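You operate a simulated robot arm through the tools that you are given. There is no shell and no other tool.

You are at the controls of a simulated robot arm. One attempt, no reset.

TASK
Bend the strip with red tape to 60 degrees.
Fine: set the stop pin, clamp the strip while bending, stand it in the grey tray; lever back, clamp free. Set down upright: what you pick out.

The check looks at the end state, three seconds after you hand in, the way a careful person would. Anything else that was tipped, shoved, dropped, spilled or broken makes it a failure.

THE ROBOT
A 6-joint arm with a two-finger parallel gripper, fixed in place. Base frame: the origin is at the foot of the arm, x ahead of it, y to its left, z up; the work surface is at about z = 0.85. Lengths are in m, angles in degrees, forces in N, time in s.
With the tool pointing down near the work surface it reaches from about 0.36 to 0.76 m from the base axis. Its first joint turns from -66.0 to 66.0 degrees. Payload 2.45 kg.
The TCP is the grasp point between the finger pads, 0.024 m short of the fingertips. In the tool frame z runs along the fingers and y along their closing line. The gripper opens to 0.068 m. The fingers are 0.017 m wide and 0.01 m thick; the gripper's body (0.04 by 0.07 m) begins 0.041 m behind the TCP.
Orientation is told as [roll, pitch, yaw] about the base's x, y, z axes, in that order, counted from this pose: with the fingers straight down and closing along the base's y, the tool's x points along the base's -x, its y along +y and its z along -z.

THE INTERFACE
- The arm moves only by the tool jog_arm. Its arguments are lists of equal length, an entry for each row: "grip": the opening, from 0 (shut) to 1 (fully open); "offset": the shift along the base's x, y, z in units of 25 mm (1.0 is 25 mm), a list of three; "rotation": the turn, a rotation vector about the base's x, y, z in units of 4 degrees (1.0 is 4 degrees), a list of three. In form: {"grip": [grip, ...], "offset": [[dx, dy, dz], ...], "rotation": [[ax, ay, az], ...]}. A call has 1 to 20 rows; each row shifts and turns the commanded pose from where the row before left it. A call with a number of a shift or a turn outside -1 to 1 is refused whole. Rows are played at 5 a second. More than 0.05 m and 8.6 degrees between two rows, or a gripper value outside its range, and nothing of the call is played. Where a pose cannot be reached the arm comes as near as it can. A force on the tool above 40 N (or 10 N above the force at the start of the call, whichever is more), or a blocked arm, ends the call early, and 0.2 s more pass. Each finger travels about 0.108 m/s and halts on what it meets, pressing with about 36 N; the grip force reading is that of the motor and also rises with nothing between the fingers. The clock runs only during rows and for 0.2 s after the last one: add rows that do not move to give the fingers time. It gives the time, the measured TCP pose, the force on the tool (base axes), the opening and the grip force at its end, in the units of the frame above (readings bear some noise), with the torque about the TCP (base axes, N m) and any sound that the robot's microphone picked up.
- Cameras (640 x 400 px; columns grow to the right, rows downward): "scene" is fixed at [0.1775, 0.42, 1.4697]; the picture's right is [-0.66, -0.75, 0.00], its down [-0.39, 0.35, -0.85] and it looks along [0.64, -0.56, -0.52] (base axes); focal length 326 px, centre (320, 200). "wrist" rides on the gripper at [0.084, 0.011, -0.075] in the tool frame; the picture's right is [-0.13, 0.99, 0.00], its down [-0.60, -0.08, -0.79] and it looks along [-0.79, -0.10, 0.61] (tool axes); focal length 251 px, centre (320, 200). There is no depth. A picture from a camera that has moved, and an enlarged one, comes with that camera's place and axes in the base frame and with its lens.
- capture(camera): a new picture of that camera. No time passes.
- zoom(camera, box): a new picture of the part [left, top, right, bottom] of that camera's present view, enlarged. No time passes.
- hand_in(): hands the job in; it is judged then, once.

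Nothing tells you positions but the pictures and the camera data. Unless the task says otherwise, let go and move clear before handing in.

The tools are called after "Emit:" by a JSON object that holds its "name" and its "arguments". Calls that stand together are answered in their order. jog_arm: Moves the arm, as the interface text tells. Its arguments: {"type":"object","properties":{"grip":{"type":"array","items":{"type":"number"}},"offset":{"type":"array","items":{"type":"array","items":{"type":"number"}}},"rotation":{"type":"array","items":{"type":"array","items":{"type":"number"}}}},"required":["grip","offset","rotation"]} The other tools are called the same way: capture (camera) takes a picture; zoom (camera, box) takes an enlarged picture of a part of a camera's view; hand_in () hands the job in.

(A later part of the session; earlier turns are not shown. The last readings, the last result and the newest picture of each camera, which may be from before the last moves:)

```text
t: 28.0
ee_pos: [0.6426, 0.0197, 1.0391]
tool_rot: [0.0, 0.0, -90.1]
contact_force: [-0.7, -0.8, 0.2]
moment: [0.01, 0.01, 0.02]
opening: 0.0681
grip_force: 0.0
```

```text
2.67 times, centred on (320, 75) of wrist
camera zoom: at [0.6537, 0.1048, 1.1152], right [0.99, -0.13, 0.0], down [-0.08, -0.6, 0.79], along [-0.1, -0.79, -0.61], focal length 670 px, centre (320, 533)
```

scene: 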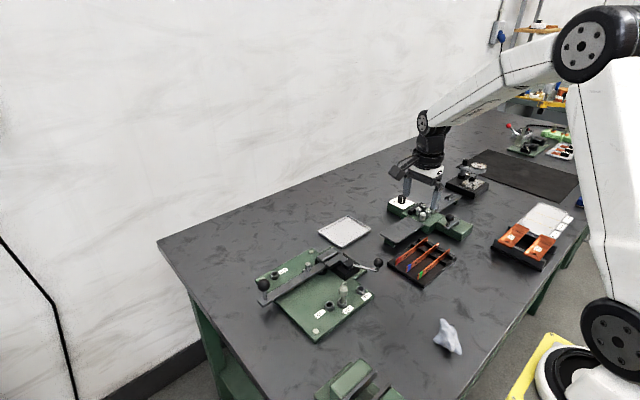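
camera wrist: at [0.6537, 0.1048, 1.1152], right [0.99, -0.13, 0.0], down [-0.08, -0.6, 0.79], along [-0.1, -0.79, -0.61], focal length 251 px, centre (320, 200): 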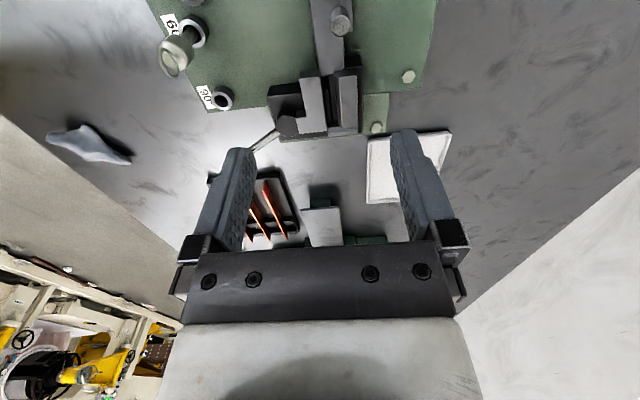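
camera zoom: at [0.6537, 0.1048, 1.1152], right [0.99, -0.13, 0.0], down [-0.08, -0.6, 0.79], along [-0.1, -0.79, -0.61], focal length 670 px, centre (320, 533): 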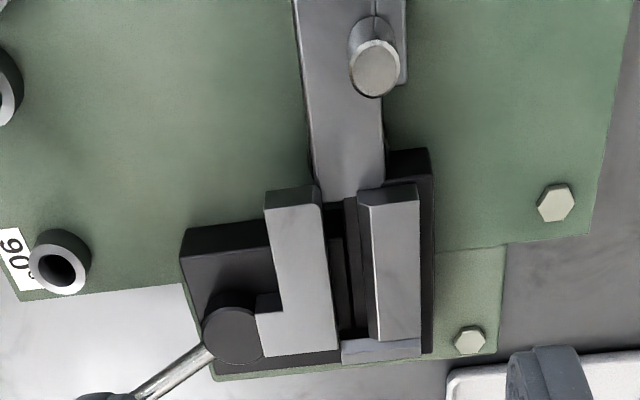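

Good view: the slot spans x≈0.640–0.653 and y 0 to −0.059 with an end stop at −y. The jaw top is at z≈0.90, the lever top at z≈0.885, and the roller at (0.660, 0.038). The strip will lie along the fixed jaw in front of the roller. I'll go to the rack to grip it about 25 mm from the tape end.

Emit:
{"name": "jog_arm", "arguments": {"grip": [1, 1, 0.45, 0.45, 0.45, 0.45, 0.45, 0.45, 0.45, 0.45, 0.45, 0.45, 0.45, 0.45], "offset": [[-0.4827, -0.91, 0], [-0.4827, -0.91, 0], [-0.4827, -0.91, 0], [-0.4827, -0.91, 0], [-0.4827, -0.91, 0], [-0.4827, -0.91, 0], [-0.4827, -0.91, 0], [-0.4827, -0.91, 0], [-0.4827, -0.91, 0], [0, 0, -0.8], [0, 0, -0.8], [0, 0, -0.8], [0, 0, -0.8], [0, 0, 0]], "rotation": [[0, 0, 0], [0, 0, 0], [0, 0, 0], [0, 0, 0], [0, 0, 0], [0, 0, 0], [0, 0, 0], [0, 0, 0], [0, 0, 0], [0, 0, 0], [0, 0, 0], [0, 0, 0], [0, 0, 0], [0, 0, 0]]}}

Emit:
{"name": "capture", "arguments": {"camera": "wrist"}}

Emit:
{"name": "zoom", "arguments": {"camera": "scene", "box": [370, 200, 480, 290]}}

```text
t: 31.0
ee_pos: [0.533, -0.1867, 0.9566]
tool_rot: [0.0, 0.0, -90.1]
contact_force: [0.7, -0.5, 0.2]
moment: [0.02, 0.0, 0.03]
opening: 0.0306
grip_force: 0.0
```

```text
taken
camera wrist: at [0.5429, -0.1022, 1.033], right [0.99, -0.13, 0.0], down [-0.08, -0.6, 0.79], along [-0.1, -0.79, -0.61], focal length 251 px, centre (320, 200)
```

wrist: 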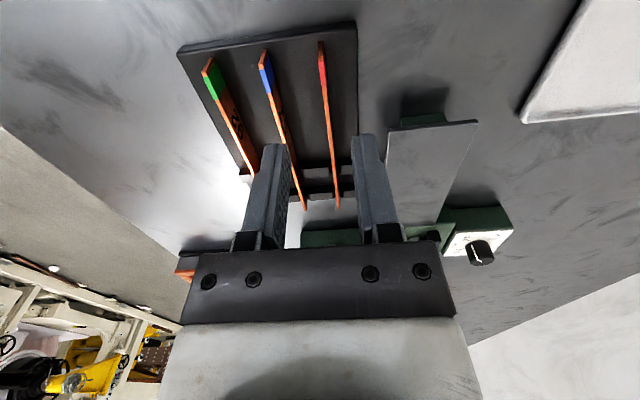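

```text
4.44 times, centred on (425, 245) of scene
camera zoom: at [0.1775, 0.42, 1.4697], right [-0.66, -0.75, 0.0], down [-0.39, 0.35, -0.85], along [0.64, -0.56, -0.52], focal length 1448 px, centre (-147, 0)
```

zoom: 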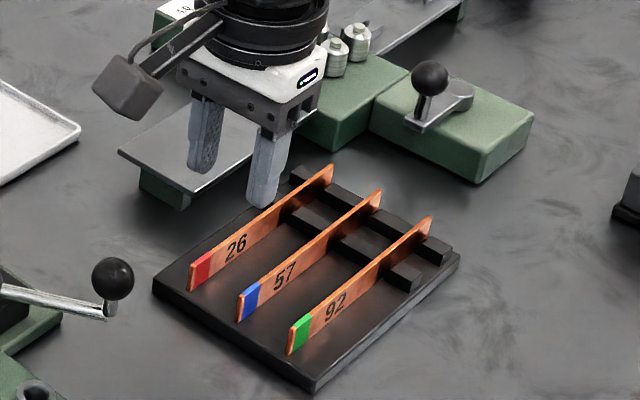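

The strip is centred between the fingers, within 1.5 mm. I'll descend and grip.

Emit:
{"name": "jog_arm", "arguments": {"grip": [0.45, 0.45, 0.45, 0.45, 0.45], "offset": [[0.05, 0, -0.7], [0, 0, -0.7], [0, 0, -0.7], [0, 0, -0.56], [0, 0, 0]], "rotation": [[0, 0, 0], [0, 0, 0], [0, 0, 0], [0, 0, 0], [0, 0, 0]]}}

Emit:
{"name": "zoom", "arguments": {"camera": "wrist", "box": [220, 40, 420, 190]}}

Emit:
{"name": "zoom", "arguments": {"camera": "scene", "box": [380, 220, 460, 290]}}

```text
t: 32.2
ee_pos: [0.5355, -0.1847, 0.8925]
tool_rot: [0.0, 0.0, -89.9]
contact_force: [-0.3, -0.1, 0.6]
moment: [-0.03, -0.02, 0.02]
opening: 0.0305
grip_force: 0.1
```

```text
2.67 times, centred on (320, 115) of wrist
camera zoom: at [0.5462, -0.1008, 0.9681], right [0.99, -0.13, 0.0], down [-0.08, -0.6, 0.79], along [-0.1, -0.79, -0.61], focal length 670 px, centre (320, 427)
```

zoom: 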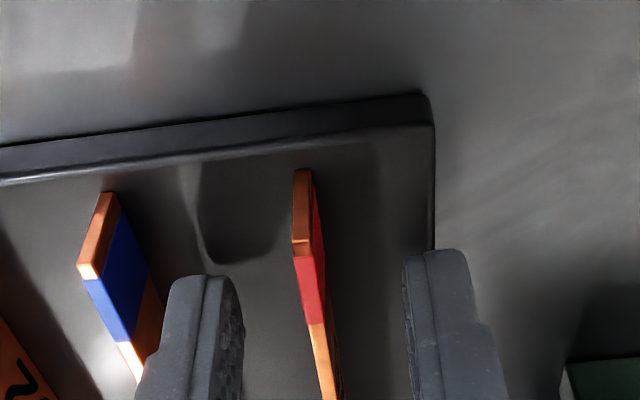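

```text
5.71 times, centred on (420, 255) of scene
camera zoom: at [0.1775, 0.42, 1.4697], right [-0.66, -0.75, 0.0], down [-0.39, 0.35, -0.85], along [0.64, -0.56, -0.52], focal length 1862 px, centre (-251, -114)
```

zoom: 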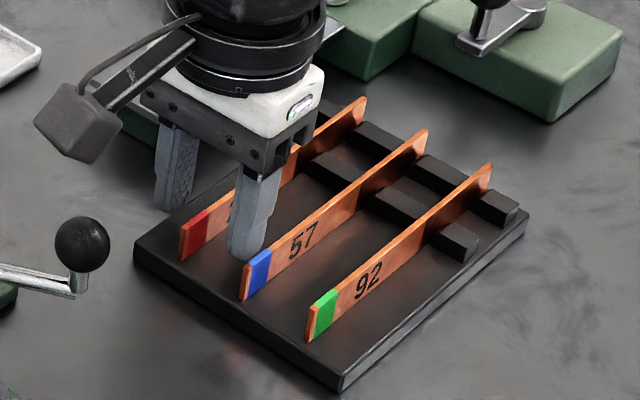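

Emit:
{"name": "jog_arm", "arguments": {"grip": [0.45, 0.2, 0.0, 0.0, 0.0, 0.0], "offset": [[0, 0, -0.12], [0, 0, 0], [0, 0, 0], [0, 0, 0], [0, 0, 0], [0, 0, 0]], "rotation": [[0, 0, 0], [0, 0, 0], [0, 0, 0], [0, 0, 0], [0, 0, 0], [0, 0, 0]]}}

Emit:
{"name": "zoom", "arguments": {"camera": "wrist", "box": [220, 40, 420, 190]}}

```text
t: 33.6
ee_pos: [0.534, -0.186, 0.8891]
tool_rot: [0.0, 0.0, -90.1]
contact_force: [1.1, 1.3, 0.6]
moment: [0.02, 0.0, 0.01]
opening: 0.002
grip_force: 26.3
```

```text
2.67 times, centred on (320, 115) of wrist
camera zoom: at [0.5458, -0.1005, 0.9655], right [0.99, -0.13, 0.0], down [-0.08, -0.6, 0.79], along [-0.1, -0.79, -0.61], focal length 670 px, centre (320, 427)
```

zoom: 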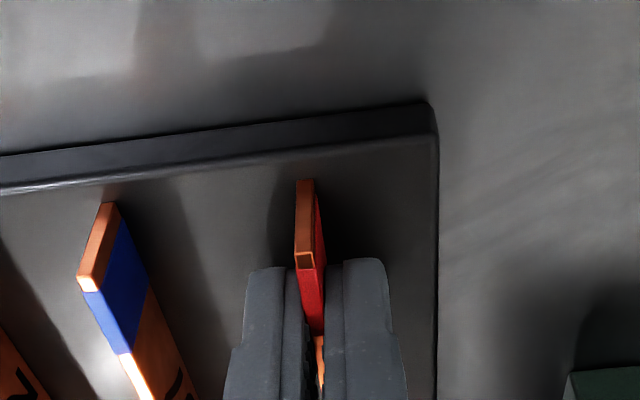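

Closing on the strip. I'll let the force settle, then lift straight up.

Emit:
{"name": "jog_arm", "arguments": {"grip": [0, 0, 0, 0, 0, 0, 0, 0, 0], "offset": [[0, 0, 0], [0, 0, 0], [0, 0, 0.4], [0, 0, 0.6], [0, 0, 1], [0, 0, 1], [0, 0, 1], [0, 0, 1], [0, 0, 0]], "rotation": [[0, 0, 0], [0, 0, 0], [0, 0, 0], [0, 0, 0], [0, 0, 0], [0, 0, 0], [0, 0, 0], [0, 0, 0], [0, 0, 0]]}}

Emit:
{"name": "capture", "arguments": {"camera": "wrist"}}

Emit:
{"name": "zoom", "arguments": {"camera": "scene", "box": [370, 180, 480, 290]}}

```text
t: 35.6
ee_pos: [0.5366, -0.1847, 1.015]
tool_rot: [0.0, 0.1, -90.1]
contact_force: [0.5, -0.3, 0.0]
moment: [0.04, 0.02, 0.01]
opening: 0.0019
grip_force: 26.2
```

```text
taken
camera wrist: at [0.5464, -0.1009, 1.0906], right [0.99, -0.13, 0.0], down [-0.08, -0.6, 0.79], along [-0.1, -0.79, -0.61], focal length 251 px, centre (320, 200)
```

wrist: 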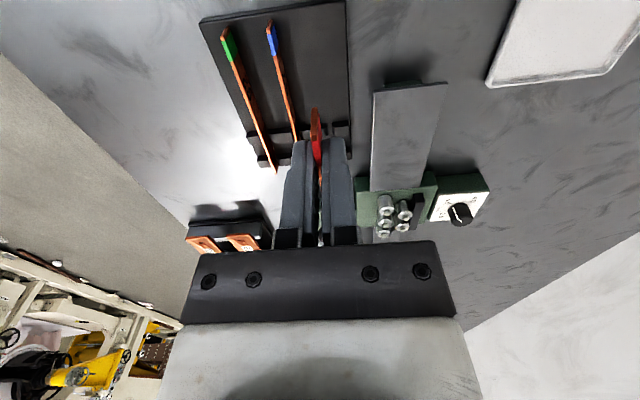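

```text
3.64 times, centred on (425, 235) of scene
camera zoom: at [0.1776, 0.42, 1.4697], right [-0.66, -0.75, 0.0], down [-0.39, 0.35, -0.85], along [0.64, -0.56, -0.52], focal length 1185 px, centre (-62, 73)
```

zoom: 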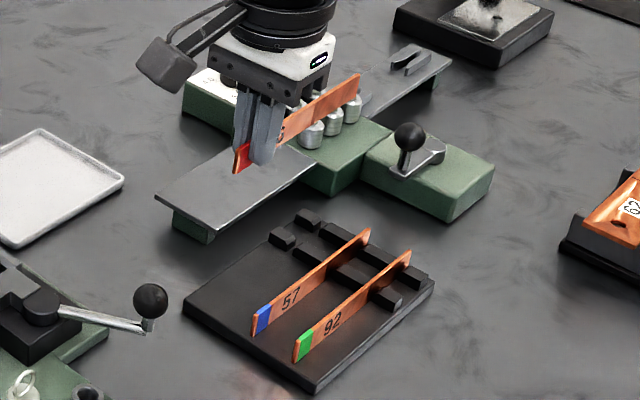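

The strip is held level. I'll carry it over the bender slot and stop above jaw height.

Emit:
{"name": "jog_arm", "arguments": {"grip": [0, 0, 0, 0, 0, 0, 0, 0, 0, 0, 0, 0, 0, 0, 0], "offset": [[0.405, 0.931, 0], [0.405, 0.931, 0], [0.405, 0.931, 0], [0.405, 0.931, 0], [0.405, 0.931, 0], [0.405, 0.931, 0], [0.405, 0.931, 0], [0.405, 0.931, 0], [0.405, 0.931, 0], [0.405, 0.931, 0], [0.405, 0.931, 0], [0, 0, -0.6], [0, 0, -0.6], [0, 0, -0.6], [0, 0, 0]], "rotation": [[0, 0, 0], [0, 0, 0], [0, 0, 0], [0, 0, 0], [0, 0, 0], [0, 0, 0], [0, 0, 0], [0, 0, 0], [0, 0, 0], [0, 0, 0], [0, 0, 0], [0, 0, 0], [0, 0, 0], [0, 0, 0], [0, 0, 0]]}}

Emit:
{"name": "capture", "arguments": {"camera": "wrist"}}

Emit:
{"name": "zoom", "arguments": {"camera": "wrist", "box": [260, 60, 380, 250]}}

Emit:
{"name": "zoom", "arguments": {"camera": "scene", "box": [250, 220, 370, 310]}}

```text
t: 38.8
ee_pos: [0.6466, 0.0701, 0.9699]
tool_rot: [-0.1, 0.0, -90.1]
contact_force: [0.6, -1.3, -1.1]
moment: [0.06, 0.01, 0.02]
opening: 0.002
grip_force: 26.4
```

```text
taken
camera wrist: at [0.6577, 0.1539, 1.0447], right [0.99, -0.13, 0.0], down [-0.08, -0.6, 0.79], along [-0.1, -0.79, -0.61], focal length 251 px, centre (320, 200)
```

wrist: 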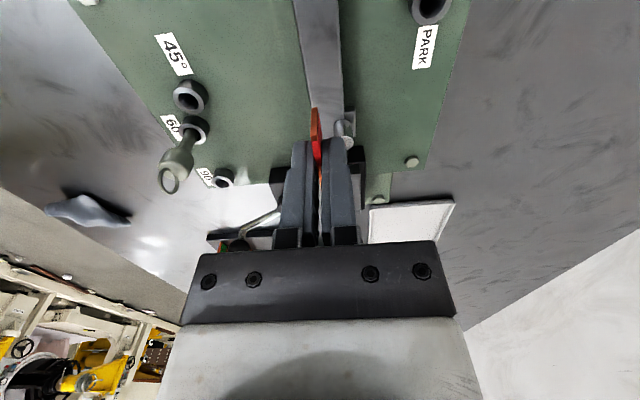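

```text
2.11 times, centred on (320, 155) of wrist
camera zoom: at [0.6577, 0.1539, 1.0447], right [0.99, -0.13, 0.0], down [-0.08, -0.6, 0.79], along [-0.1, -0.79, -0.61], focal length 529 px, centre (320, 295)
```

zoom: 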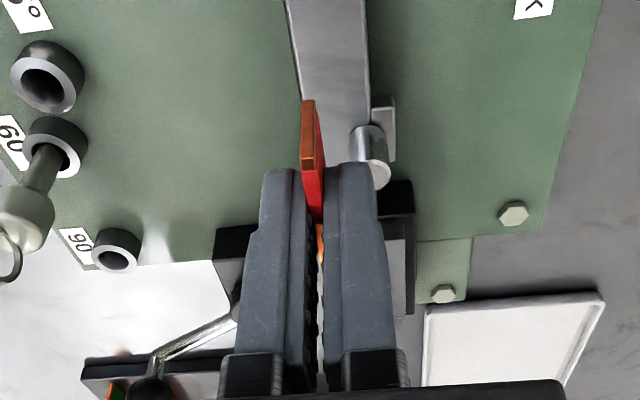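

```text
4.44 times, centred on (310, 265) of scene
camera zoom: at [0.1776, 0.42, 1.4697], right [-0.66, -0.75, 0.0], down [-0.39, 0.35, -0.85], along [0.64, -0.56, -0.52], focal length 1448 px, centre (364, -89)
```

zoom: 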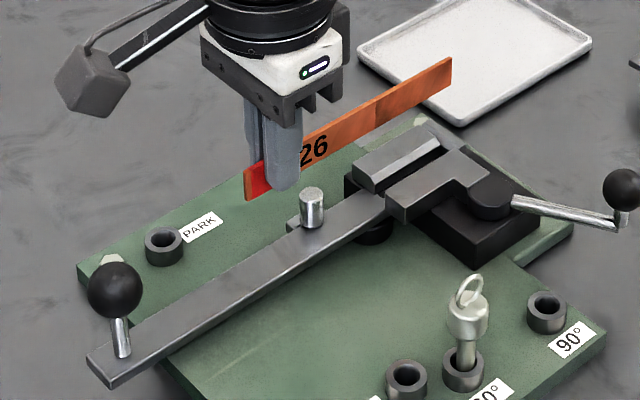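

The strip hovers over the slot. I'll lower to just above the jaws and check end alignment.

Emit:
{"name": "jog_arm", "arguments": {"grip": [0, 0, 0, 0], "offset": [[0, 0, -0.6], [0, 0, -0.6], [0, 0, 0], [0, 0, 0]], "rotation": [[0, 0, 0], [0, 0, 0], [0, 0, 0], [0, 0, 0]]}}

Emit:
{"name": "zoom", "arguments": {"camera": "wrist", "box": [260, 60, 380, 250]}}

Emit:
{"name": "zoom", "arguments": {"camera": "scene", "box": [290, 225, 370, 285]}}

```text
t: 39.8
ee_pos: [0.6455, 0.069, 0.9409]
tool_rot: [0.1, -0.1, -90.0]
contact_force: [0.0, 0.1, -0.6]
moment: [0.05, 0.01, 0.0]
opening: 0.0019
grip_force: 26.4
```

```text
2.11 times, centred on (320, 155) of wrist
camera zoom: at [0.6556, 0.1542, 1.0157], right [0.99, -0.13, 0.0], down [-0.08, -0.6, 0.79], along [-0.1, -0.79, -0.61], focal length 529 px, centre (320, 295)
```

zoom: 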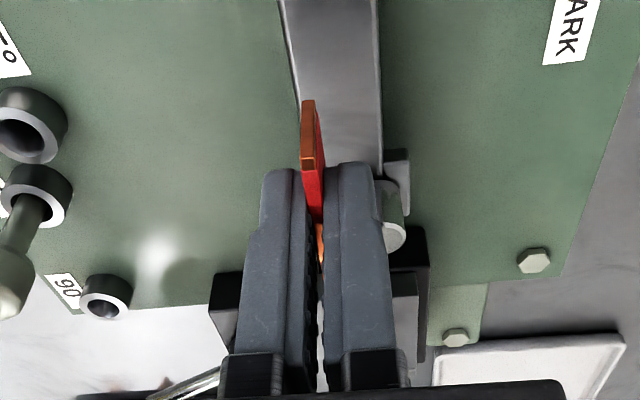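

```text
6.67 times, centred on (330, 255) of scene
camera zoom: at [0.1776, 0.42, 1.4697], right [-0.66, -0.75, 0.0], down [-0.39, 0.35, -0.85], along [0.64, -0.56, -0.52], focal length 2172 px, centre (253, -167)
```

zoom: 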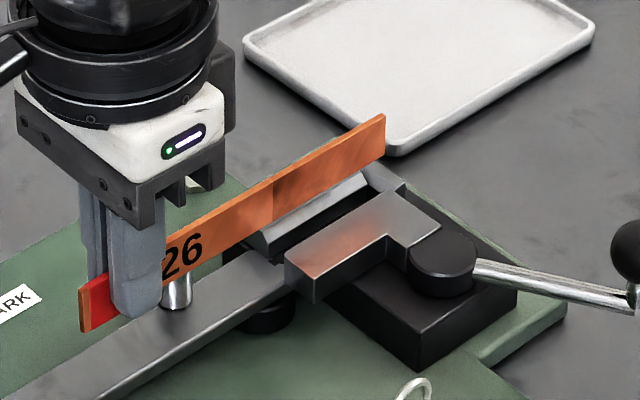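

The alignment looks right. I'll shift −1 mm in x and +3 mm in y for clearance from the end stop, then lower the strip gently into the slot.

Emit:
{"name": "jog_arm", "arguments": {"grip": [0, 0, 0, 0, 0, 0, 0], "offset": [[-0.04, 0.12, 0], [0, 0, -0.2], [0, 0, -0.2], [0, 0, -0.2], [0, 0, -0.2], [0, 0, 0], [0, 0, 0]], "rotation": [[0, 0, 0], [0, 0, 0], [0, 0, 0], [0, 0, 0], [0, 0, 0], [0, 0, 0], [0, 0, 0]]}}

Emit:
{"name": "zoom", "arguments": {"camera": "wrist", "box": [260, 60, 380, 250]}}

Emit:
{"name": "zoom", "arguments": {"camera": "scene", "box": [290, 225, 370, 285]}}

```text
t: 41.4
ee_pos: [0.6438, 0.0734, 0.9192]
tool_rot: [0.0, 0.0, -90.1]
contact_force: [-1.0, 0.0, -0.2]
moment: [0.04, 0.02, -0.01]
opening: 0.002
grip_force: 26.9
```

```text
2.11 times, centred on (320, 155) of wrist
camera zoom: at [0.6553, 0.1584, 0.9955], right [0.99, -0.13, 0.0], down [-0.08, -0.6, 0.79], along [-0.1, -0.79, -0.61], focal length 529 px, centre (320, 295)
```

zoom: 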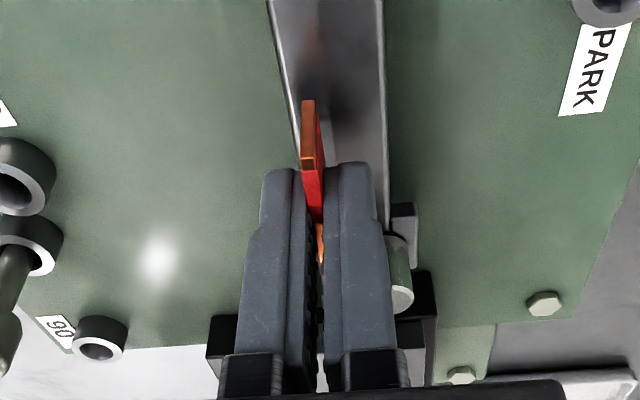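

```text
6.67 times, centred on (330, 255) of scene
camera zoom: at [0.1776, 0.42, 1.4697], right [-0.66, -0.75, 0.0], down [-0.39, 0.35, -0.85], along [0.64, -0.56, -0.52], focal length 2172 px, centre (253, -167)
```

zoom: 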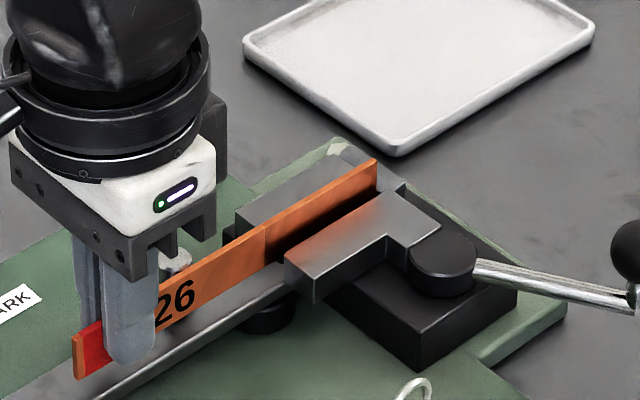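

The strip is entering the slot without contact. I'll lower in small steps until it seats.

Emit:
{"name": "jog_arm", "arguments": {"grip": [0, 0, 0, 0, 0], "offset": [[0, 0, -0.08], [0, 0, -0.06], [0, 0, -0.04], [0, 0, 0], [0, 0, 0]], "rotation": [[0, 0, 0], [0, 0, 0], [0, 0, 0], [0, 0, 0], [0, 0, 0]]}}

Emit:
{"name": "zoom", "arguments": {"camera": "scene", "box": [290, 225, 370, 285]}}

```text
t: 42.6
ee_pos: [0.6454, 0.073, 0.9145]
tool_rot: [-0.1, -0.1, -90.1]
contact_force: [-0.3, -0.2, -1.0]
moment: [0.06, 0.01, 0.03]
opening: 0.0019
grip_force: 27.1
```

```text
6.67 times, centred on (330, 255) of scene
camera zoom: at [0.1776, 0.42, 1.4697], right [-0.66, -0.75, 0.0], down [-0.39, 0.35, -0.85], along [0.64, -0.56, -0.52], focal length 2172 px, centre (253, -167)
```

zoom: 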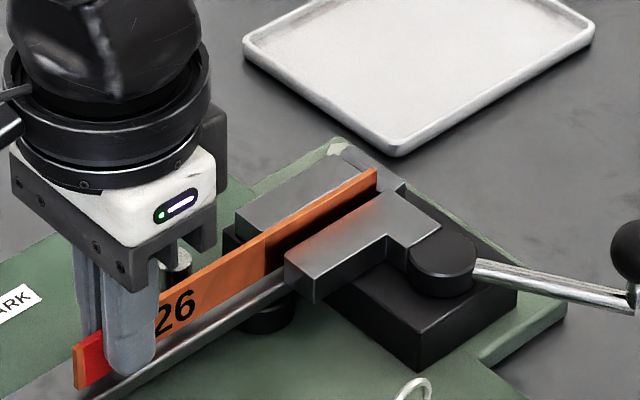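

Emit:
{"name": "jog_arm", "arguments": {"grip": [0, 0, 0, 0], "offset": [[0, 0, -0.05], [0, 0, -0.05], [0, 0, 0], [0, 0, 0]], "rotation": [[0, 0, 0], [0, 0, 0], [0, 0, 0], [0, 0, 0]]}}

Emit:
{"name": "zoom", "arguments": {"camera": "scene", "box": [290, 235, 350, 285]}}

```text
t: 43.6
ee_pos: [0.6447, 0.0742, 0.9134]
tool_rot: [0.0, 0.0, -89.9]
contact_force: [-0.5, -0.4, -1.4]
moment: [0.04, 0.04, -0.01]
opening: 0.0021
grip_force: 26.1
```

```text
8.00 times, centred on (320, 260) of scene
camera zoom: at [0.1776, 0.42, 1.4697], right [-0.66, -0.75, 0.0], down [-0.39, 0.35, -0.85], along [0.64, -0.56, -0.52], focal length 2607 px, centre (320, -280)
```

zoom: 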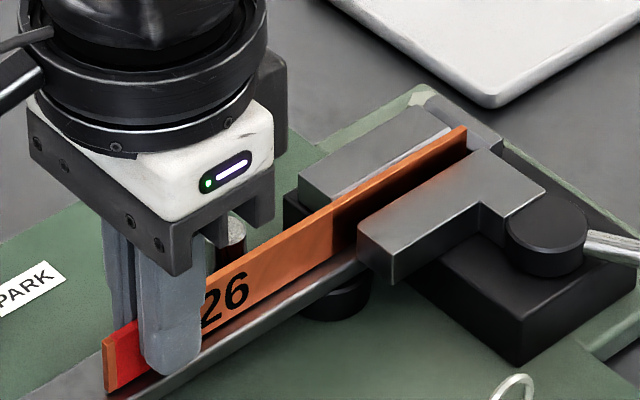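

Emit:
{"name": "jog_arm", "arguments": {"grip": [0, 0, 0, 0], "offset": [[0, 0, -0.05], [0, 0, -0.05], [0, 0, 0], [0, 0, 0]], "rotation": [[0, 0, 0], [0, 0, 0], [0, 0, 0], [0, 0, 0]]}}

Emit:
{"name": "zoom", "arguments": {"camera": "scene", "box": [290, 250, 330, 285]}}

Emit:
{"name": "zoom", "arguments": {"camera": "wrist", "box": [280, 80, 370, 180]}}

```text
t: 44.6
ee_pos: [0.6457, 0.0746, 0.9124]
tool_rot: [0.2, -0.1, -90.0]
contact_force: [-3.4, -1.8, 17.0]
moment: [-0.04, 0.12, -0.09]
opening: 0.0022
grip_force: 26.1
```

```text
11.43 times, centred on (310, 268) of scene
camera zoom: at [0.1771, 0.42, 1.4698], right [-0.66, -0.75, 0.0], down [-0.39, 0.35, -0.85], along [0.64, -0.56, -0.52], focal length 3724 px, centre (434, -571)
```

zoom: 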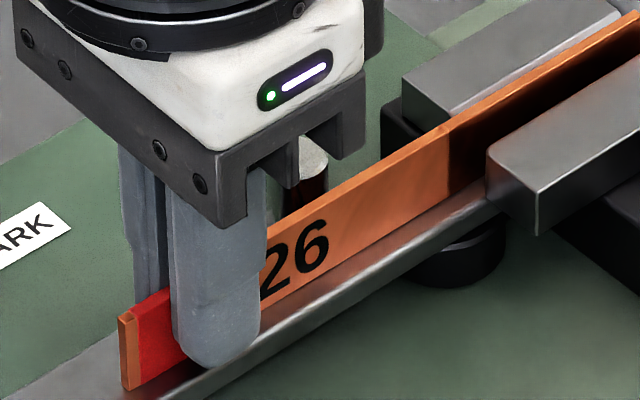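

```text
4.00 times, centred on (325, 130) of wrist
camera zoom: at [0.6567, 0.1585, 0.9869], right [0.99, -0.13, 0.0], down [-0.08, -0.6, 0.79], along [-0.1, -0.79, -0.61], focal length 1006 px, centre (300, 480)
```

zoom: 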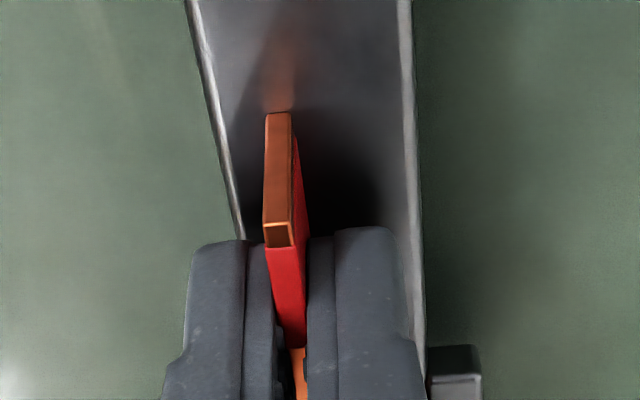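

Seated, with contact at 17 N downward. I'll relieve it slightly and slide −y toward the end stop in small steps.

Emit:
{"name": "jog_arm", "arguments": {"grip": [0, 0, 0, 0, 0], "offset": [[0, 0, 0.06], [0, -0.06, 0], [0, -0.06, 0], [0, 0, 0], [0, 0, 0]], "rotation": [[0, 0, 0], [0, 0, 0], [0, 0, 0], [0, 0, 0], [0, 0, 0]]}}

Emit:
{"name": "zoom", "arguments": {"camera": "scene", "box": [310, 235, 350, 270]}}

```text
t: 45.8
ee_pos: [0.6444, 0.0709, 0.9116]
tool_rot: [-0.1, 0.0, -90.0]
contact_force: [-0.7, -0.5, -1.0]
moment: [0.04, 0.02, -0.01]
opening: 0.002
grip_force: 26.1
```

```text
11.43 times, centred on (330, 252) of scene
camera zoom: at [0.1776, 0.42, 1.4697], right [-0.66, -0.75, 0.0], down [-0.39, 0.35, -0.85], along [0.64, -0.56, -0.52], focal length 3724 px, centre (206, -400)
```

zoom: 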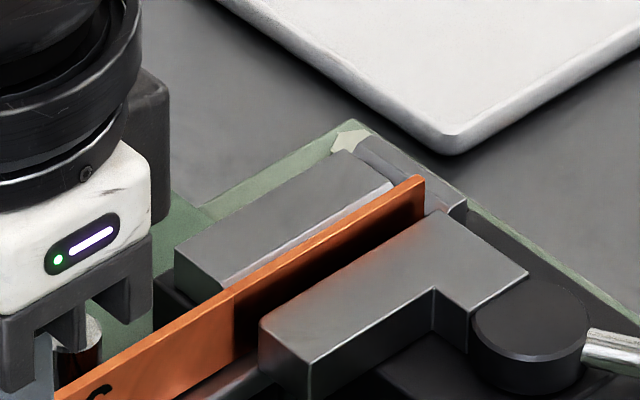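

Emit:
{"name": "jog_arm", "arguments": {"grip": [0, 0, 0, 0, 0, 0], "offset": [[0, -0.05, 0], [0, -0.05, 0], [0, -0.05, 0], [0, -0.05, 0], [0, 0, 0], [0, 0, 0]], "rotation": [[0, 0, 0], [0, 0, 0], [0, 0, 0], [0, 0, 0], [0, 0, 0], [0, 0, 0]]}}

Emit:
{"name": "zoom", "arguments": {"camera": "scene", "box": [310, 235, 350, 270]}}

```text
t: 47.2
ee_pos: [0.6451, 0.0674, 0.9125]
tool_rot: [0.0, -0.1, -90.1]
contact_force: [-0.2, 17.9, 0.5]
moment: [0.33, -0.01, 0.0]
opening: 0.0021
grip_force: 26.7
```

```text
11.43 times, centred on (330, 252) of scene
camera zoom: at [0.1775, 0.4205, 1.4696], right [-0.66, -0.75, 0.0], down [-0.39, 0.34, -0.85], along [0.64, -0.56, -0.52], focal length 3724 px, centre (206, -400)
```

zoom: 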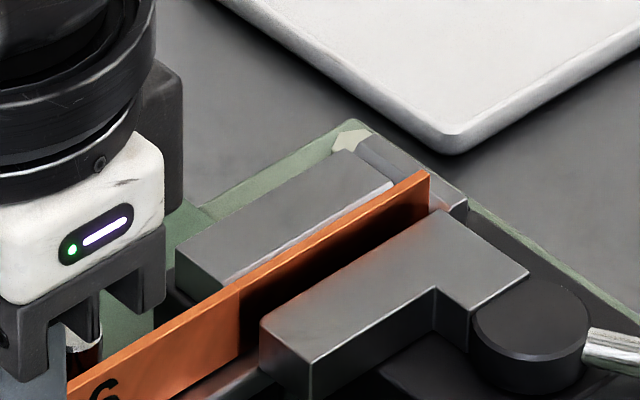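

The strip end is against the stop at 18 N. I'll relieve that and move +x until it rests against the fixed jaw.

Emit:
{"name": "jog_arm", "arguments": {"grip": [0, 0, 0, 0, 0, 0, 0], "offset": [[0, 0.03, 0], [0.04, 0, 0], [0.04, 0, 0], [0.04, 0, 0], [0.04, 0, 0], [0, 0, 0], [0, 0, 0]], "rotation": [[0, 0, 0], [0, 0, 0], [0, 0, 0], [0, 0, 0], [0, 0, 0], [0, 0, 0], [0, 0, 0]]}}

Emit:
{"name": "zoom", "arguments": {"camera": "scene", "box": [300, 235, 350, 280]}}

```text
t: 48.8
ee_pos: [0.6478, 0.0677, 0.911]
tool_rot: [0.0, 0.0, -90.0]
contact_force: [-2.1, 12.5, 0.1]
moment: [0.27, 0.05, -0.36]
opening: 0.0021
grip_force: 26.0
```

```text
8.89 times, centred on (325, 258) of scene
camera zoom: at [0.1775, 0.4204, 1.4696], right [-0.66, -0.75, 0.0], down [-0.39, 0.34, -0.85], along [0.64, -0.56, -0.52], focal length 2896 px, centre (276, -311)
```

zoom: 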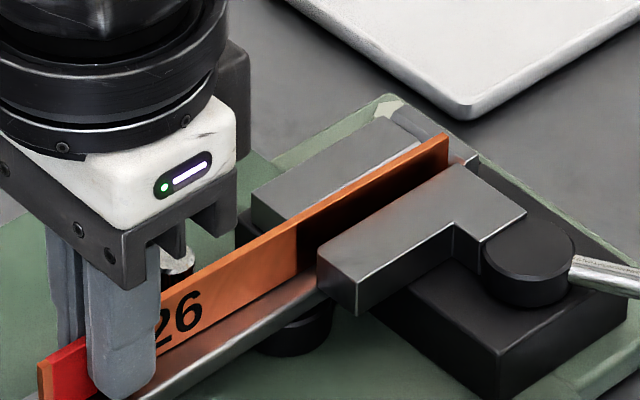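

Emit:
{"name": "jog_arm", "arguments": {"grip": [0, 0, 0, 0, 0, 0], "offset": [[0, 0.04, 0], [0, 0, 0], [0.04, 0, 0], [0.04, 0, 0], [0, 0, 0], [0, 0, 0]], "rotation": [[0, 0, 0], [0, 0, 0], [0, 0, 0], [0, 0, 0], [0, 0, 0], [0, 0, 0]]}}

Emit:
{"name": "zoom", "arguments": {"camera": "scene", "box": [300, 235, 350, 280]}}

Emit:
{"name": "zoom", "arguments": {"camera": "wrist", "box": [280, 80, 370, 180]}}

```text
t: 50.2
ee_pos: [0.6507, 0.0679, 0.9111]
tool_rot: [-0.1, 0.0, -90.0]
contact_force: [-4.4, -1.4, -1.0]
moment: [0.04, 0.05, -0.17]
opening: 0.0022
grip_force: 26.6
```

```text
8.89 times, centred on (325, 258) of scene
camera zoom: at [0.1775, 0.42, 1.4697], right [-0.66, -0.75, 0.0], down [-0.39, 0.35, -0.85], along [0.64, -0.56, -0.52], focal length 2896 px, centre (276, -311)
```

zoom: 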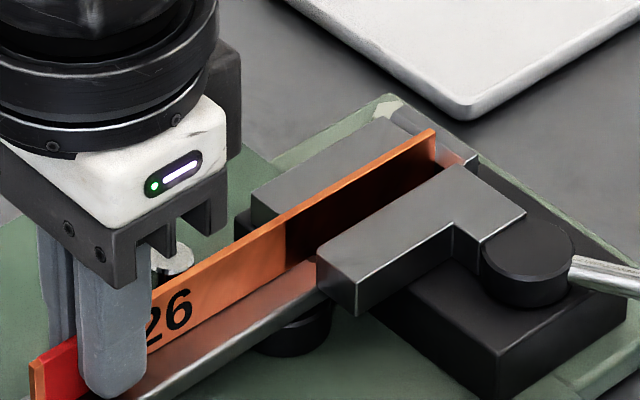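

```text
4.00 times, centred on (325, 130) of wrist
camera zoom: at [0.6619, 0.1526, 0.9868], right [0.99, -0.13, 0.0], down [-0.08, -0.6, 0.79], along [-0.1, -0.79, -0.61], focal length 1006 px, centre (300, 480)
```

zoom: 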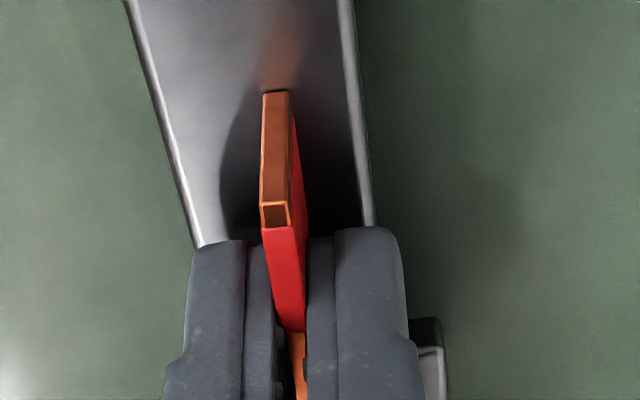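

Emit:
{"name": "jog_arm", "arguments": {"grip": [0, 0, 0, 0, 0], "offset": [[0, -0.05, 0], [-0.03, 0, -0.03], [0, 0, 0], [0, 0, 0], [0, 0, 0]], "rotation": [[0, 0, 0], [0, 0, 0], [0, 0, 0], [0, 0, 0], [0, 0, 0]]}}

Emit:
{"name": "zoom", "arguments": {"camera": "scene", "box": [300, 235, 350, 280]}}

```text
t: 51.4
ee_pos: [0.651, 0.0662, 0.9113]
tool_rot: [0.1, 0.0, -89.9]
contact_force: [-0.6, 0.7, -0.2]
moment: [0.05, 0.02, -0.11]
opening: 0.0019
grip_force: 26.3
```

```text
8.89 times, centred on (325, 258) of scene
camera zoom: at [0.1775, 0.4201, 1.4697], right [-0.66, -0.75, 0.0], down [-0.39, 0.35, -0.85], along [0.64, -0.56, -0.52], focal length 2896 px, centre (276, -311)
```

zoom: 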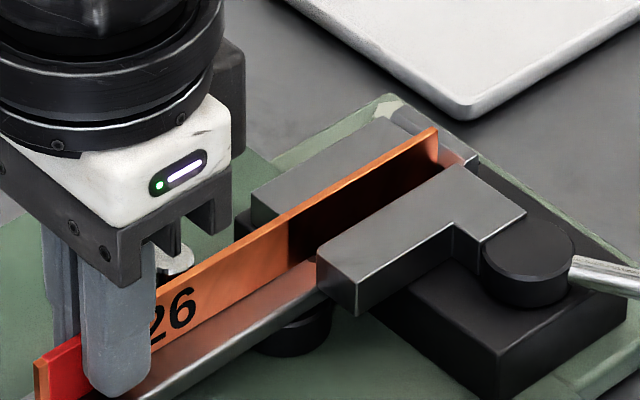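

The strip rests along the fixed jaw near the stop. One more small slide, then I'll open the fingers and rise.

Emit:
{"name": "jog_arm", "arguments": {"grip": [0, 0, 0, 0.1, 0.2, 0.35, 0.35, 0.35], "offset": [[0, -0.04, 0], [0, 0, 0], [0, 0, -0.02], [0, 0, 0], [0, 0, 0], [0, 0, 0], [0, 0, 0], [0, 0, 0]], "rotation": [[0, 0, 0], [0, 0, 0], [0, 0, 0], [0, 0, 0], [0, 0, 0], [0, 0, 0], [0, 0, 0], [0, 0, 0]]}}

Emit:
{"name": "zoom", "arguments": {"camera": "scene", "box": [290, 235, 350, 285]}}

Emit:
{"name": "zoom", "arguments": {"camera": "wrist", "box": [260, 60, 380, 250]}}

```text
t: 53.2
ee_pos: [0.651, 0.0654, 0.9117]
tool_rot: [0.0, 0.1, -90.0]
contact_force: [-0.3, -0.1, 0.2]
moment: [0.0, 0.03, 0.0]
opening: 0.0239
grip_force: 0.2
```

```text
8.00 times, centred on (320, 260) of scene
camera zoom: at [0.1775, 0.42, 1.4697], right [-0.66, -0.75, 0.0], down [-0.39, 0.35, -0.85], along [0.64, -0.56, -0.52], focal length 2607 px, centre (320, -280)
```

zoom: 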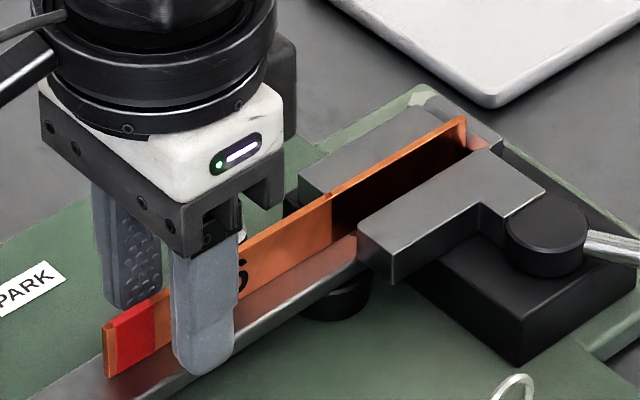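

```text
2.11 times, centred on (320, 155) of wrist
camera zoom: at [0.6615, 0.1501, 0.9867], right [0.99, -0.13, 0.0], down [-0.08, -0.6, 0.79], along [-0.1, -0.79, -0.61], focal length 529 px, centre (320, 295)
```

zoom: 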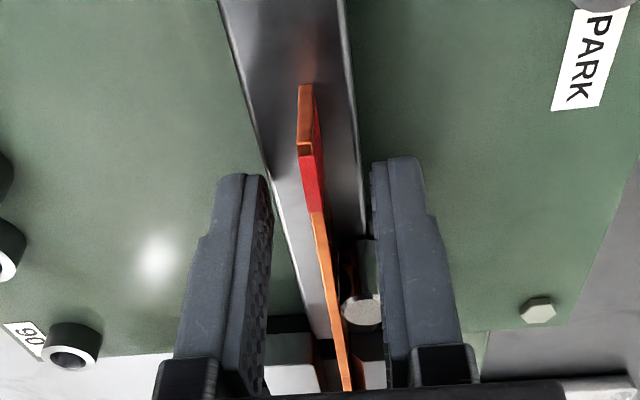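

The strip stands in the slot against the fixed jaw and roller. I'll rise, turn back to yaw 0, and move to the clamp handle ball at about (0.534, −0.085, 0.92).

Emit:
{"name": "jog_arm", "arguments": {"grip": [0.35, 0.35, 0.35, 0.35, 0.35, 0.6, 0.6, 0.6, 0.6, 0.6, 0.6, 0.6, 0.6, 0.6, 0.6, 0.6, 0.6, 0.6, 0.6, 0.6], "offset": [[0, 0, 0.5], [0, 0, 1], [0, 0, 1], [0, 0, 1], [0, 0, 1], [-0.36, -0.44, 0], [-0.36, -0.44, 0], [-0.36, -0.44, 0], [-0.36, -0.44, 0], [-0.36, -0.44, 0], [-0.36, -0.44, 0], [-0.36, -0.44, 0], [-0.36, -0.44, 0], [-0.36, -0.44, 0], [-0.36, -0.44, 0], [-0.36, -0.44, 0], [-0.36, -0.44, 0], [-0.36, -0.44, 0], [0, 0, 0], [0, 0, 0]], "rotation": [[0, 0, 0], [0, 0, 0], [0, 0, 0], [0, 0, 1], [0, 0, 1], [0, 0, 1], [0, 0, 1], [0, 0, 1], [0, 0, 1], [0, 0, 1], [0, 0, 1], [0, 0, 1], [0, 0, 1], [0, 0, 1], [0, 0, 1], [0, 0, 1], [0, 0, 1], [0, 0, 1], [0, 0, 1], [0, 0, 1]]}}

Emit:
{"name": "jog_arm", "arguments": {"grip": [0.7, 0.7, 0.7, 0.7, 0.7, 0.7, 0.7], "offset": [[0, 0, 0], [0, 0, 0], [0, 0, 0], [0, 0, 0], [0, 0, 0], [0, 0, 0], [0, 0, 0]], "rotation": [[0, 0, 1], [0, 0, 1], [0, 0, 1], [0, 0, 1], [0, 0, 1], [0, 0, 0.5], [0, 0, 0]]}}

Emit:
{"name": "capture", "arguments": {"camera": "wrist"}}

Emit:
{"name": "zoom", "arguments": {"camera": "scene", "box": [250, 220, 400, 320]}}

```text
t: 57.4
ee_pos: [0.5327, -0.0781, 1.0234]
tool_rot: [0.0, 0.1, -22.0]
contact_force: [-0.1, 0.0, 0.0]
moment: [0.03, 0.0, 0.0]
opening: 0.0407
grip_force: 0.1
```

```text
t: 59.0
ee_pos: [0.5343, -0.0772, 1.0232]
tool_rot: [0.0, 0.0, -0.1]
contact_force: [-0.4, 0.2, -1.4]
moment: [-0.03, -0.02, -0.01]
opening: 0.0475
grip_force: 0.0
```

```text
taken
camera wrist: at [0.449, -0.066, 1.0987], right [0.13, 0.99, 0.0], down [0.6, -0.08, 0.79], along [0.79, -0.1, -0.61], focal length 251 px, centre (320, 200)
```

wrist: 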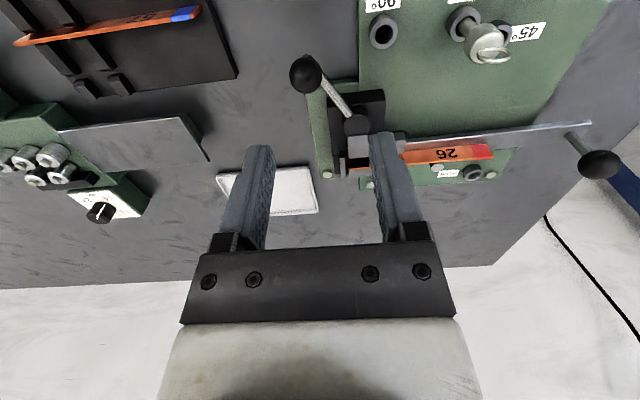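

```text
4.00 times, centred on (325, 270) of scene
camera zoom: at [0.1775, 0.42, 1.4697], right [-0.66, -0.75, 0.0], down [-0.39, 0.35, -0.85], along [0.64, -0.56, -0.52], focal length 1303 px, centre (300, -80)
```

zoom: 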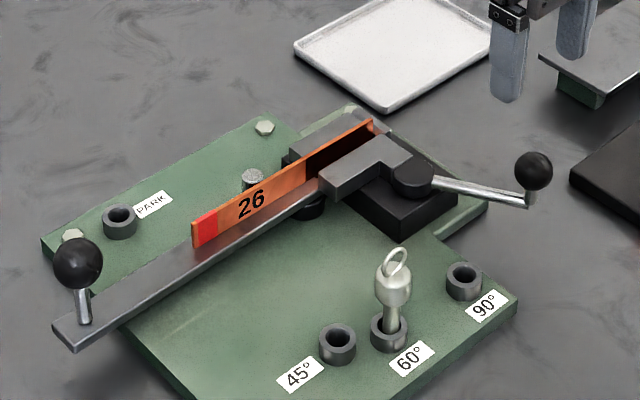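

The strip stands well. The handle ball is at about (0.534, −0.087, 0.918). I'll descend around it.

Emit:
{"name": "jog_arm", "arguments": {"grip": [0.7, 0.7, 0.7, 0.7, 0.7, 0.7], "offset": [[0, -0.38, 0], [0, 0, -0.93], [0, 0, -0.93], [0, 0, -0.93], [0, 0, -0.93], [0, 0, 0]], "rotation": [[0, 0, 0], [0, 0, 0], [0, 0, 0], [0, 0, 0], [0, 0, 0], [0, 0, 0]]}}

Emit:
{"name": "capture", "arguments": {"camera": "wrist"}}

Emit:
{"name": "zoom", "arguments": {"camera": "scene", "box": [320, 220, 420, 300]}}

```text
t: 60.4
ee_pos: [0.5318, -0.0866, 0.9311]
tool_rot: [0.0, -0.1, 0.0]
contact_force: [0.9, 0.1, 0.4]
moment: [0.0, 0.06, 0.0]
opening: 0.0473
grip_force: 0.1
```

```text
taken
camera wrist: at [0.4486, -0.0756, 1.0055], right [0.13, 0.99, 0.0], down [0.6, -0.08, 0.79], along [0.79, -0.1, -0.61], focal length 251 px, centre (320, 200)
```

wrist: 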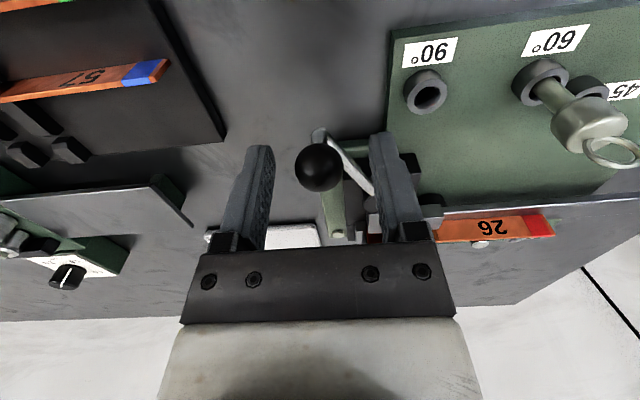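

```text
5.00 times, centred on (370, 260) of scene
camera zoom: at [0.1775, 0.42, 1.4697], right [-0.66, -0.75, 0.0], down [-0.39, 0.35, -0.85], along [0.64, -0.56, -0.52], focal length 1629 px, centre (70, -100)
```

zoom: 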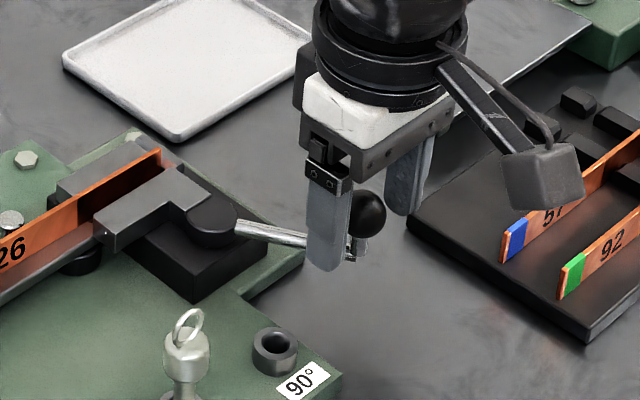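

The fingers straddle the ball. I'll narrow the opening to just over the ball size, then test which way the handle swings, starting gently toward −y.

Emit:
{"name": "jog_arm", "arguments": {"grip": [0.5, 0.42, 0.42, 0.42], "offset": [[0, 0, 0], [0, 0, 0], [0, 0, 0], [0, 0, 0]], "rotation": [[0, 0, 0], [0, 0, 0], [0, 0, 0], [0, 0, 0]]}}

Emit:
{"name": "jog_arm", "arguments": {"grip": [0.42, 0.42, 0.42, 0.42, 0.42], "offset": [[0.05, -0.1, 0], [0.06, -0.1, 0], [0.06, -0.1, 0], [0.06, -0.1, 0], [0, 0, 0]], "rotation": [[0, 0, 0], [0, 0, 0], [0, 0, 0], [0, 0, 0], [0, 0, 0]]}}

Emit:
{"name": "zoom", "arguments": {"camera": "scene", "box": [320, 220, 420, 300]}}

```text
t: 61.4
ee_pos: [0.5321, -0.087, 0.9301]
tool_rot: [0.1, 0.0, 0.0]
contact_force: [-0.4, -0.3, 0.5]
moment: [0.01, 0.0, 0.02]
opening: 0.0284
grip_force: 0.0
```

```text
t: 62.6
ee_pos: [0.5388, -0.0962, 0.9312]
tool_rot: [0.0, 0.0, 0.0]
contact_force: [0.4, 0.9, 0.3]
moment: [0.0, 0.02, 0.01]
opening: 0.029
grip_force: 0.2
```

```text
5.00 times, centred on (370, 260) of scene
camera zoom: at [0.1775, 0.4201, 1.4697], right [-0.66, -0.75, 0.0], down [-0.39, 0.35, -0.85], along [0.64, -0.56, -0.52], focal length 1629 px, centre (70, -100)
```

zoom: 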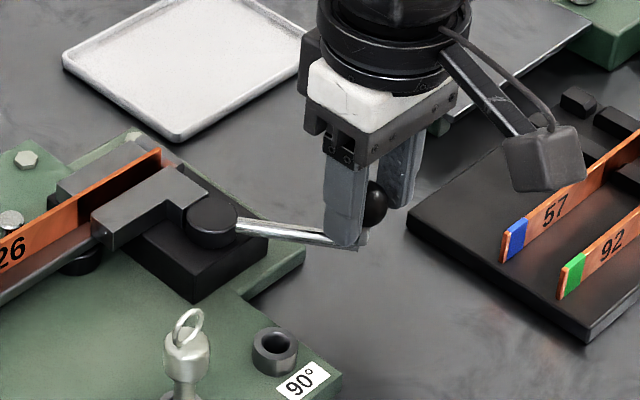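

The handle swings freely toward −y, with force below 1 N. I'll turn the tool so the fingers close tangentially and follow the arc.

Emit:
{"name": "jog_arm", "arguments": {"grip": [0.42, 0.42, 0.42, 0.42, 0.42, 0.42, 0.42, 0.42, 0.42, 0.42], "offset": [[0, 0, 0], [0, 0, 0], [0, 0, 0], [0, 0, 0], [0, 0, 0], [0, 0, 0], [0, 0, 0], [0, 0, 0], [0, 0, 0], [0, 0, 0]], "rotation": [[0, 0, 1], [0, 0, 1], [0, 0, 1], [0, 0, 1], [0, 0, 1], [0, 0, 1], [0, 0, 1], [0, 0, 1], [0, 0, 1], [0, 0, 0]]}}

Emit:
{"name": "jog_arm", "arguments": {"grip": [0.42, 0.42, 0.42, 0.42, 0.42], "offset": [[0.186, -0.18, 0], [0.186, -0.18, 0], [0.208, -0.16, 0], [0.208, -0.16, 0], [0, 0, 0]], "rotation": [[0, 0, 1], [0, 0, 1], [0, 0, 1], [0, 0, 1], [0, 0, 1]]}}

Emit:
{"name": "zoom", "arguments": {"camera": "scene", "box": [320, 220, 420, 300]}}

Emit:
{"name": "capture", "arguments": {"camera": "wrist"}}

```text
t: 64.8
ee_pos: [0.5395, -0.0966, 0.9301]
tool_rot: [-0.1, 0.0, 36.1]
contact_force: [0.5, -0.3, 0.1]
moment: [0.01, 0.01, -0.01]
opening: 0.0284
grip_force: 0.0
```

```text
t: 66.0
ee_pos: [0.5586, -0.1158, 0.9307]
tool_rot: [0.0, 0.0, 56.2]
contact_force: [-0.1, 0.6, 0.2]
moment: [0.02, 0.01, 0.01]
opening: 0.0286
grip_force: 0.1
```

```text
5.00 times, centred on (370, 260) of scene
camera zoom: at [0.1775, 0.42, 1.4697], right [-0.66, -0.75, 0.0], down [-0.39, 0.35, -0.85], along [0.64, -0.56, -0.52], focal length 1629 px, centre (70, -100)
```

zoom: 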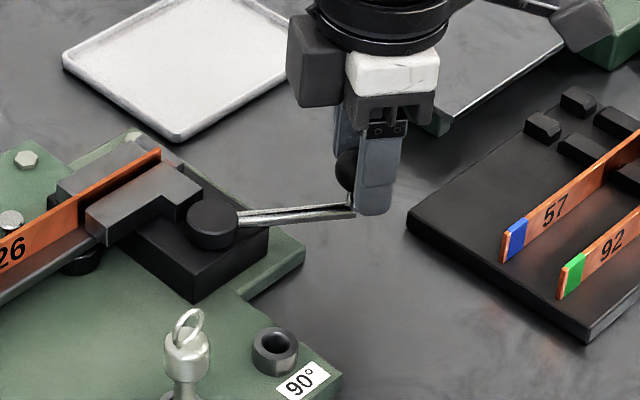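

```text
taken
camera wrist: at [0.5023, -0.178, 1.0059], right [-0.75, 0.66, 0.0], down [0.4, 0.46, 0.79], along [0.52, 0.6, -0.61], focal length 251 px, centre (320, 200)
```

wrist: 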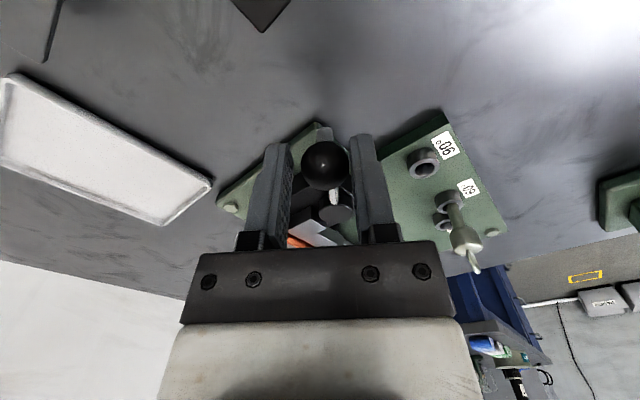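

The moving jaw is closing toward the strip, so this is the clamping direction. I'll continue along the arc while watching the force.

Emit:
{"name": "jog_arm", "arguments": {"grip": [0.42, 0.42, 0.42, 0.42, 0.42], "offset": [[0.234, -0.125, 0], [0.234, -0.125, 0], [0.252, -0.082, 0], [0.252, -0.082, 0], [0, 0, 0]], "rotation": [[0, 0, 1.2], [0, 0, 1.3], [0, 0, 1.2], [0, 0, 1.3], [0, 0, 0]]}}

Emit:
{"name": "zoom", "arguments": {"camera": "scene", "box": [320, 220, 420, 300]}}

Emit:
{"name": "capture", "arguments": {"camera": "wrist"}}

```text
refused: 1.2 is not a number from -1 to 1
```

```text
5.00 times, centred on (370, 260) of scene
camera zoom: at [0.1775, 0.42, 1.4697], right [-0.66, -0.75, 0.0], down [-0.39, 0.35, -0.85], along [0.64, -0.56, -0.52], focal length 1629 px, centre (70, -100)
```

zoom: 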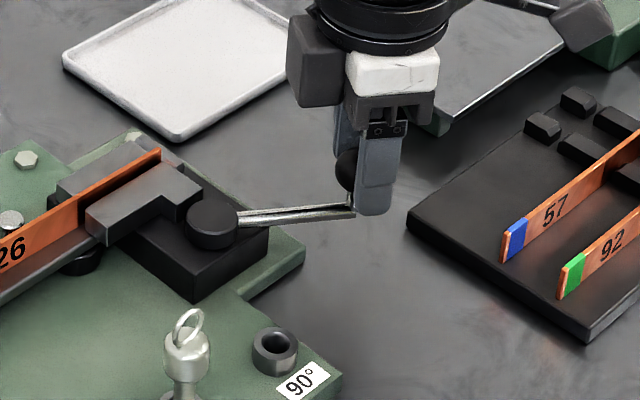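

```text
taken
camera wrist: at [0.5023, -0.178, 1.0059], right [-0.75, 0.66, 0.0], down [0.4, 0.46, 0.79], along [0.52, 0.6, -0.61], focal length 251 px, centre (320, 200)
```

wrist: 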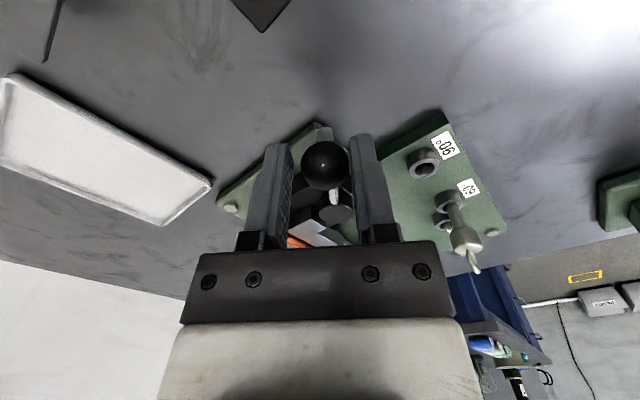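

That row was refused because its turn was over the limit. I'll resend with smaller turns.

Emit:
{"name": "jog_arm", "arguments": {"grip": [0.42, 0.42, 0.42, 0.42, 0.42], "offset": [[0.234, -0.125, 0], [0.234, -0.125, 0], [0.252, -0.082, 0], [0.252, -0.082, 0], [0, 0, 0]], "rotation": [[0, 0, 1], [0, 0, 1], [0, 0, 1], [0, 0, 1], [0, 0, 1]]}}

Emit:
{"name": "zoom", "arguments": {"camera": "scene", "box": [320, 220, 420, 300]}}

Emit:
{"name": "capture", "arguments": {"camera": "wrist"}}

```text
t: 67.2
ee_pos: [0.5832, -0.1241, 0.9311]
tool_rot: [0.1, 0.0, 76.2]
contact_force: [0.1, 1.0, 0.0]
moment: [0.0, 0.03, 0.02]
opening: 0.0286
grip_force: 0.0
```

```text
5.00 times, centred on (370, 260) of scene
camera zoom: at [0.1775, 0.42, 1.4697], right [-0.66, -0.75, 0.0], down [-0.39, 0.35, -0.85], along [0.64, -0.56, -0.52], focal length 1629 px, centre (70, -100)
```

zoom: 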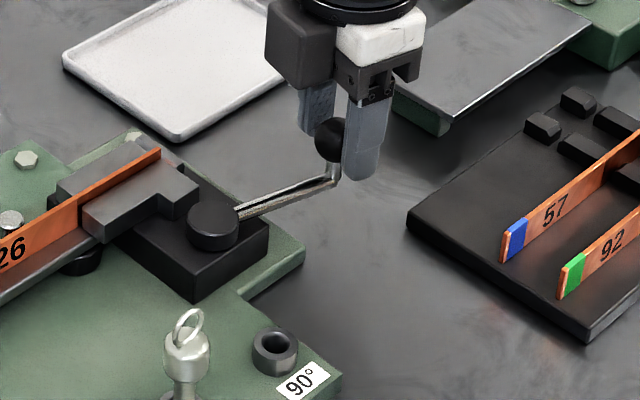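

```text
taken
camera wrist: at [0.5516, -0.2025, 1.0067], right [-0.93, 0.36, 0.0], down [0.22, 0.57, 0.79], along [0.29, 0.74, -0.61], focal length 251 px, centre (320, 200)
```

wrist: 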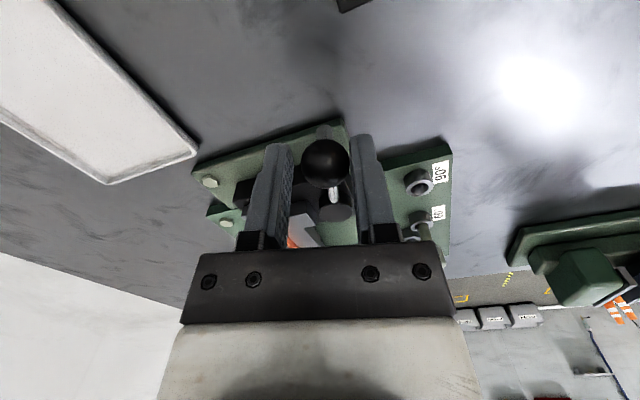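

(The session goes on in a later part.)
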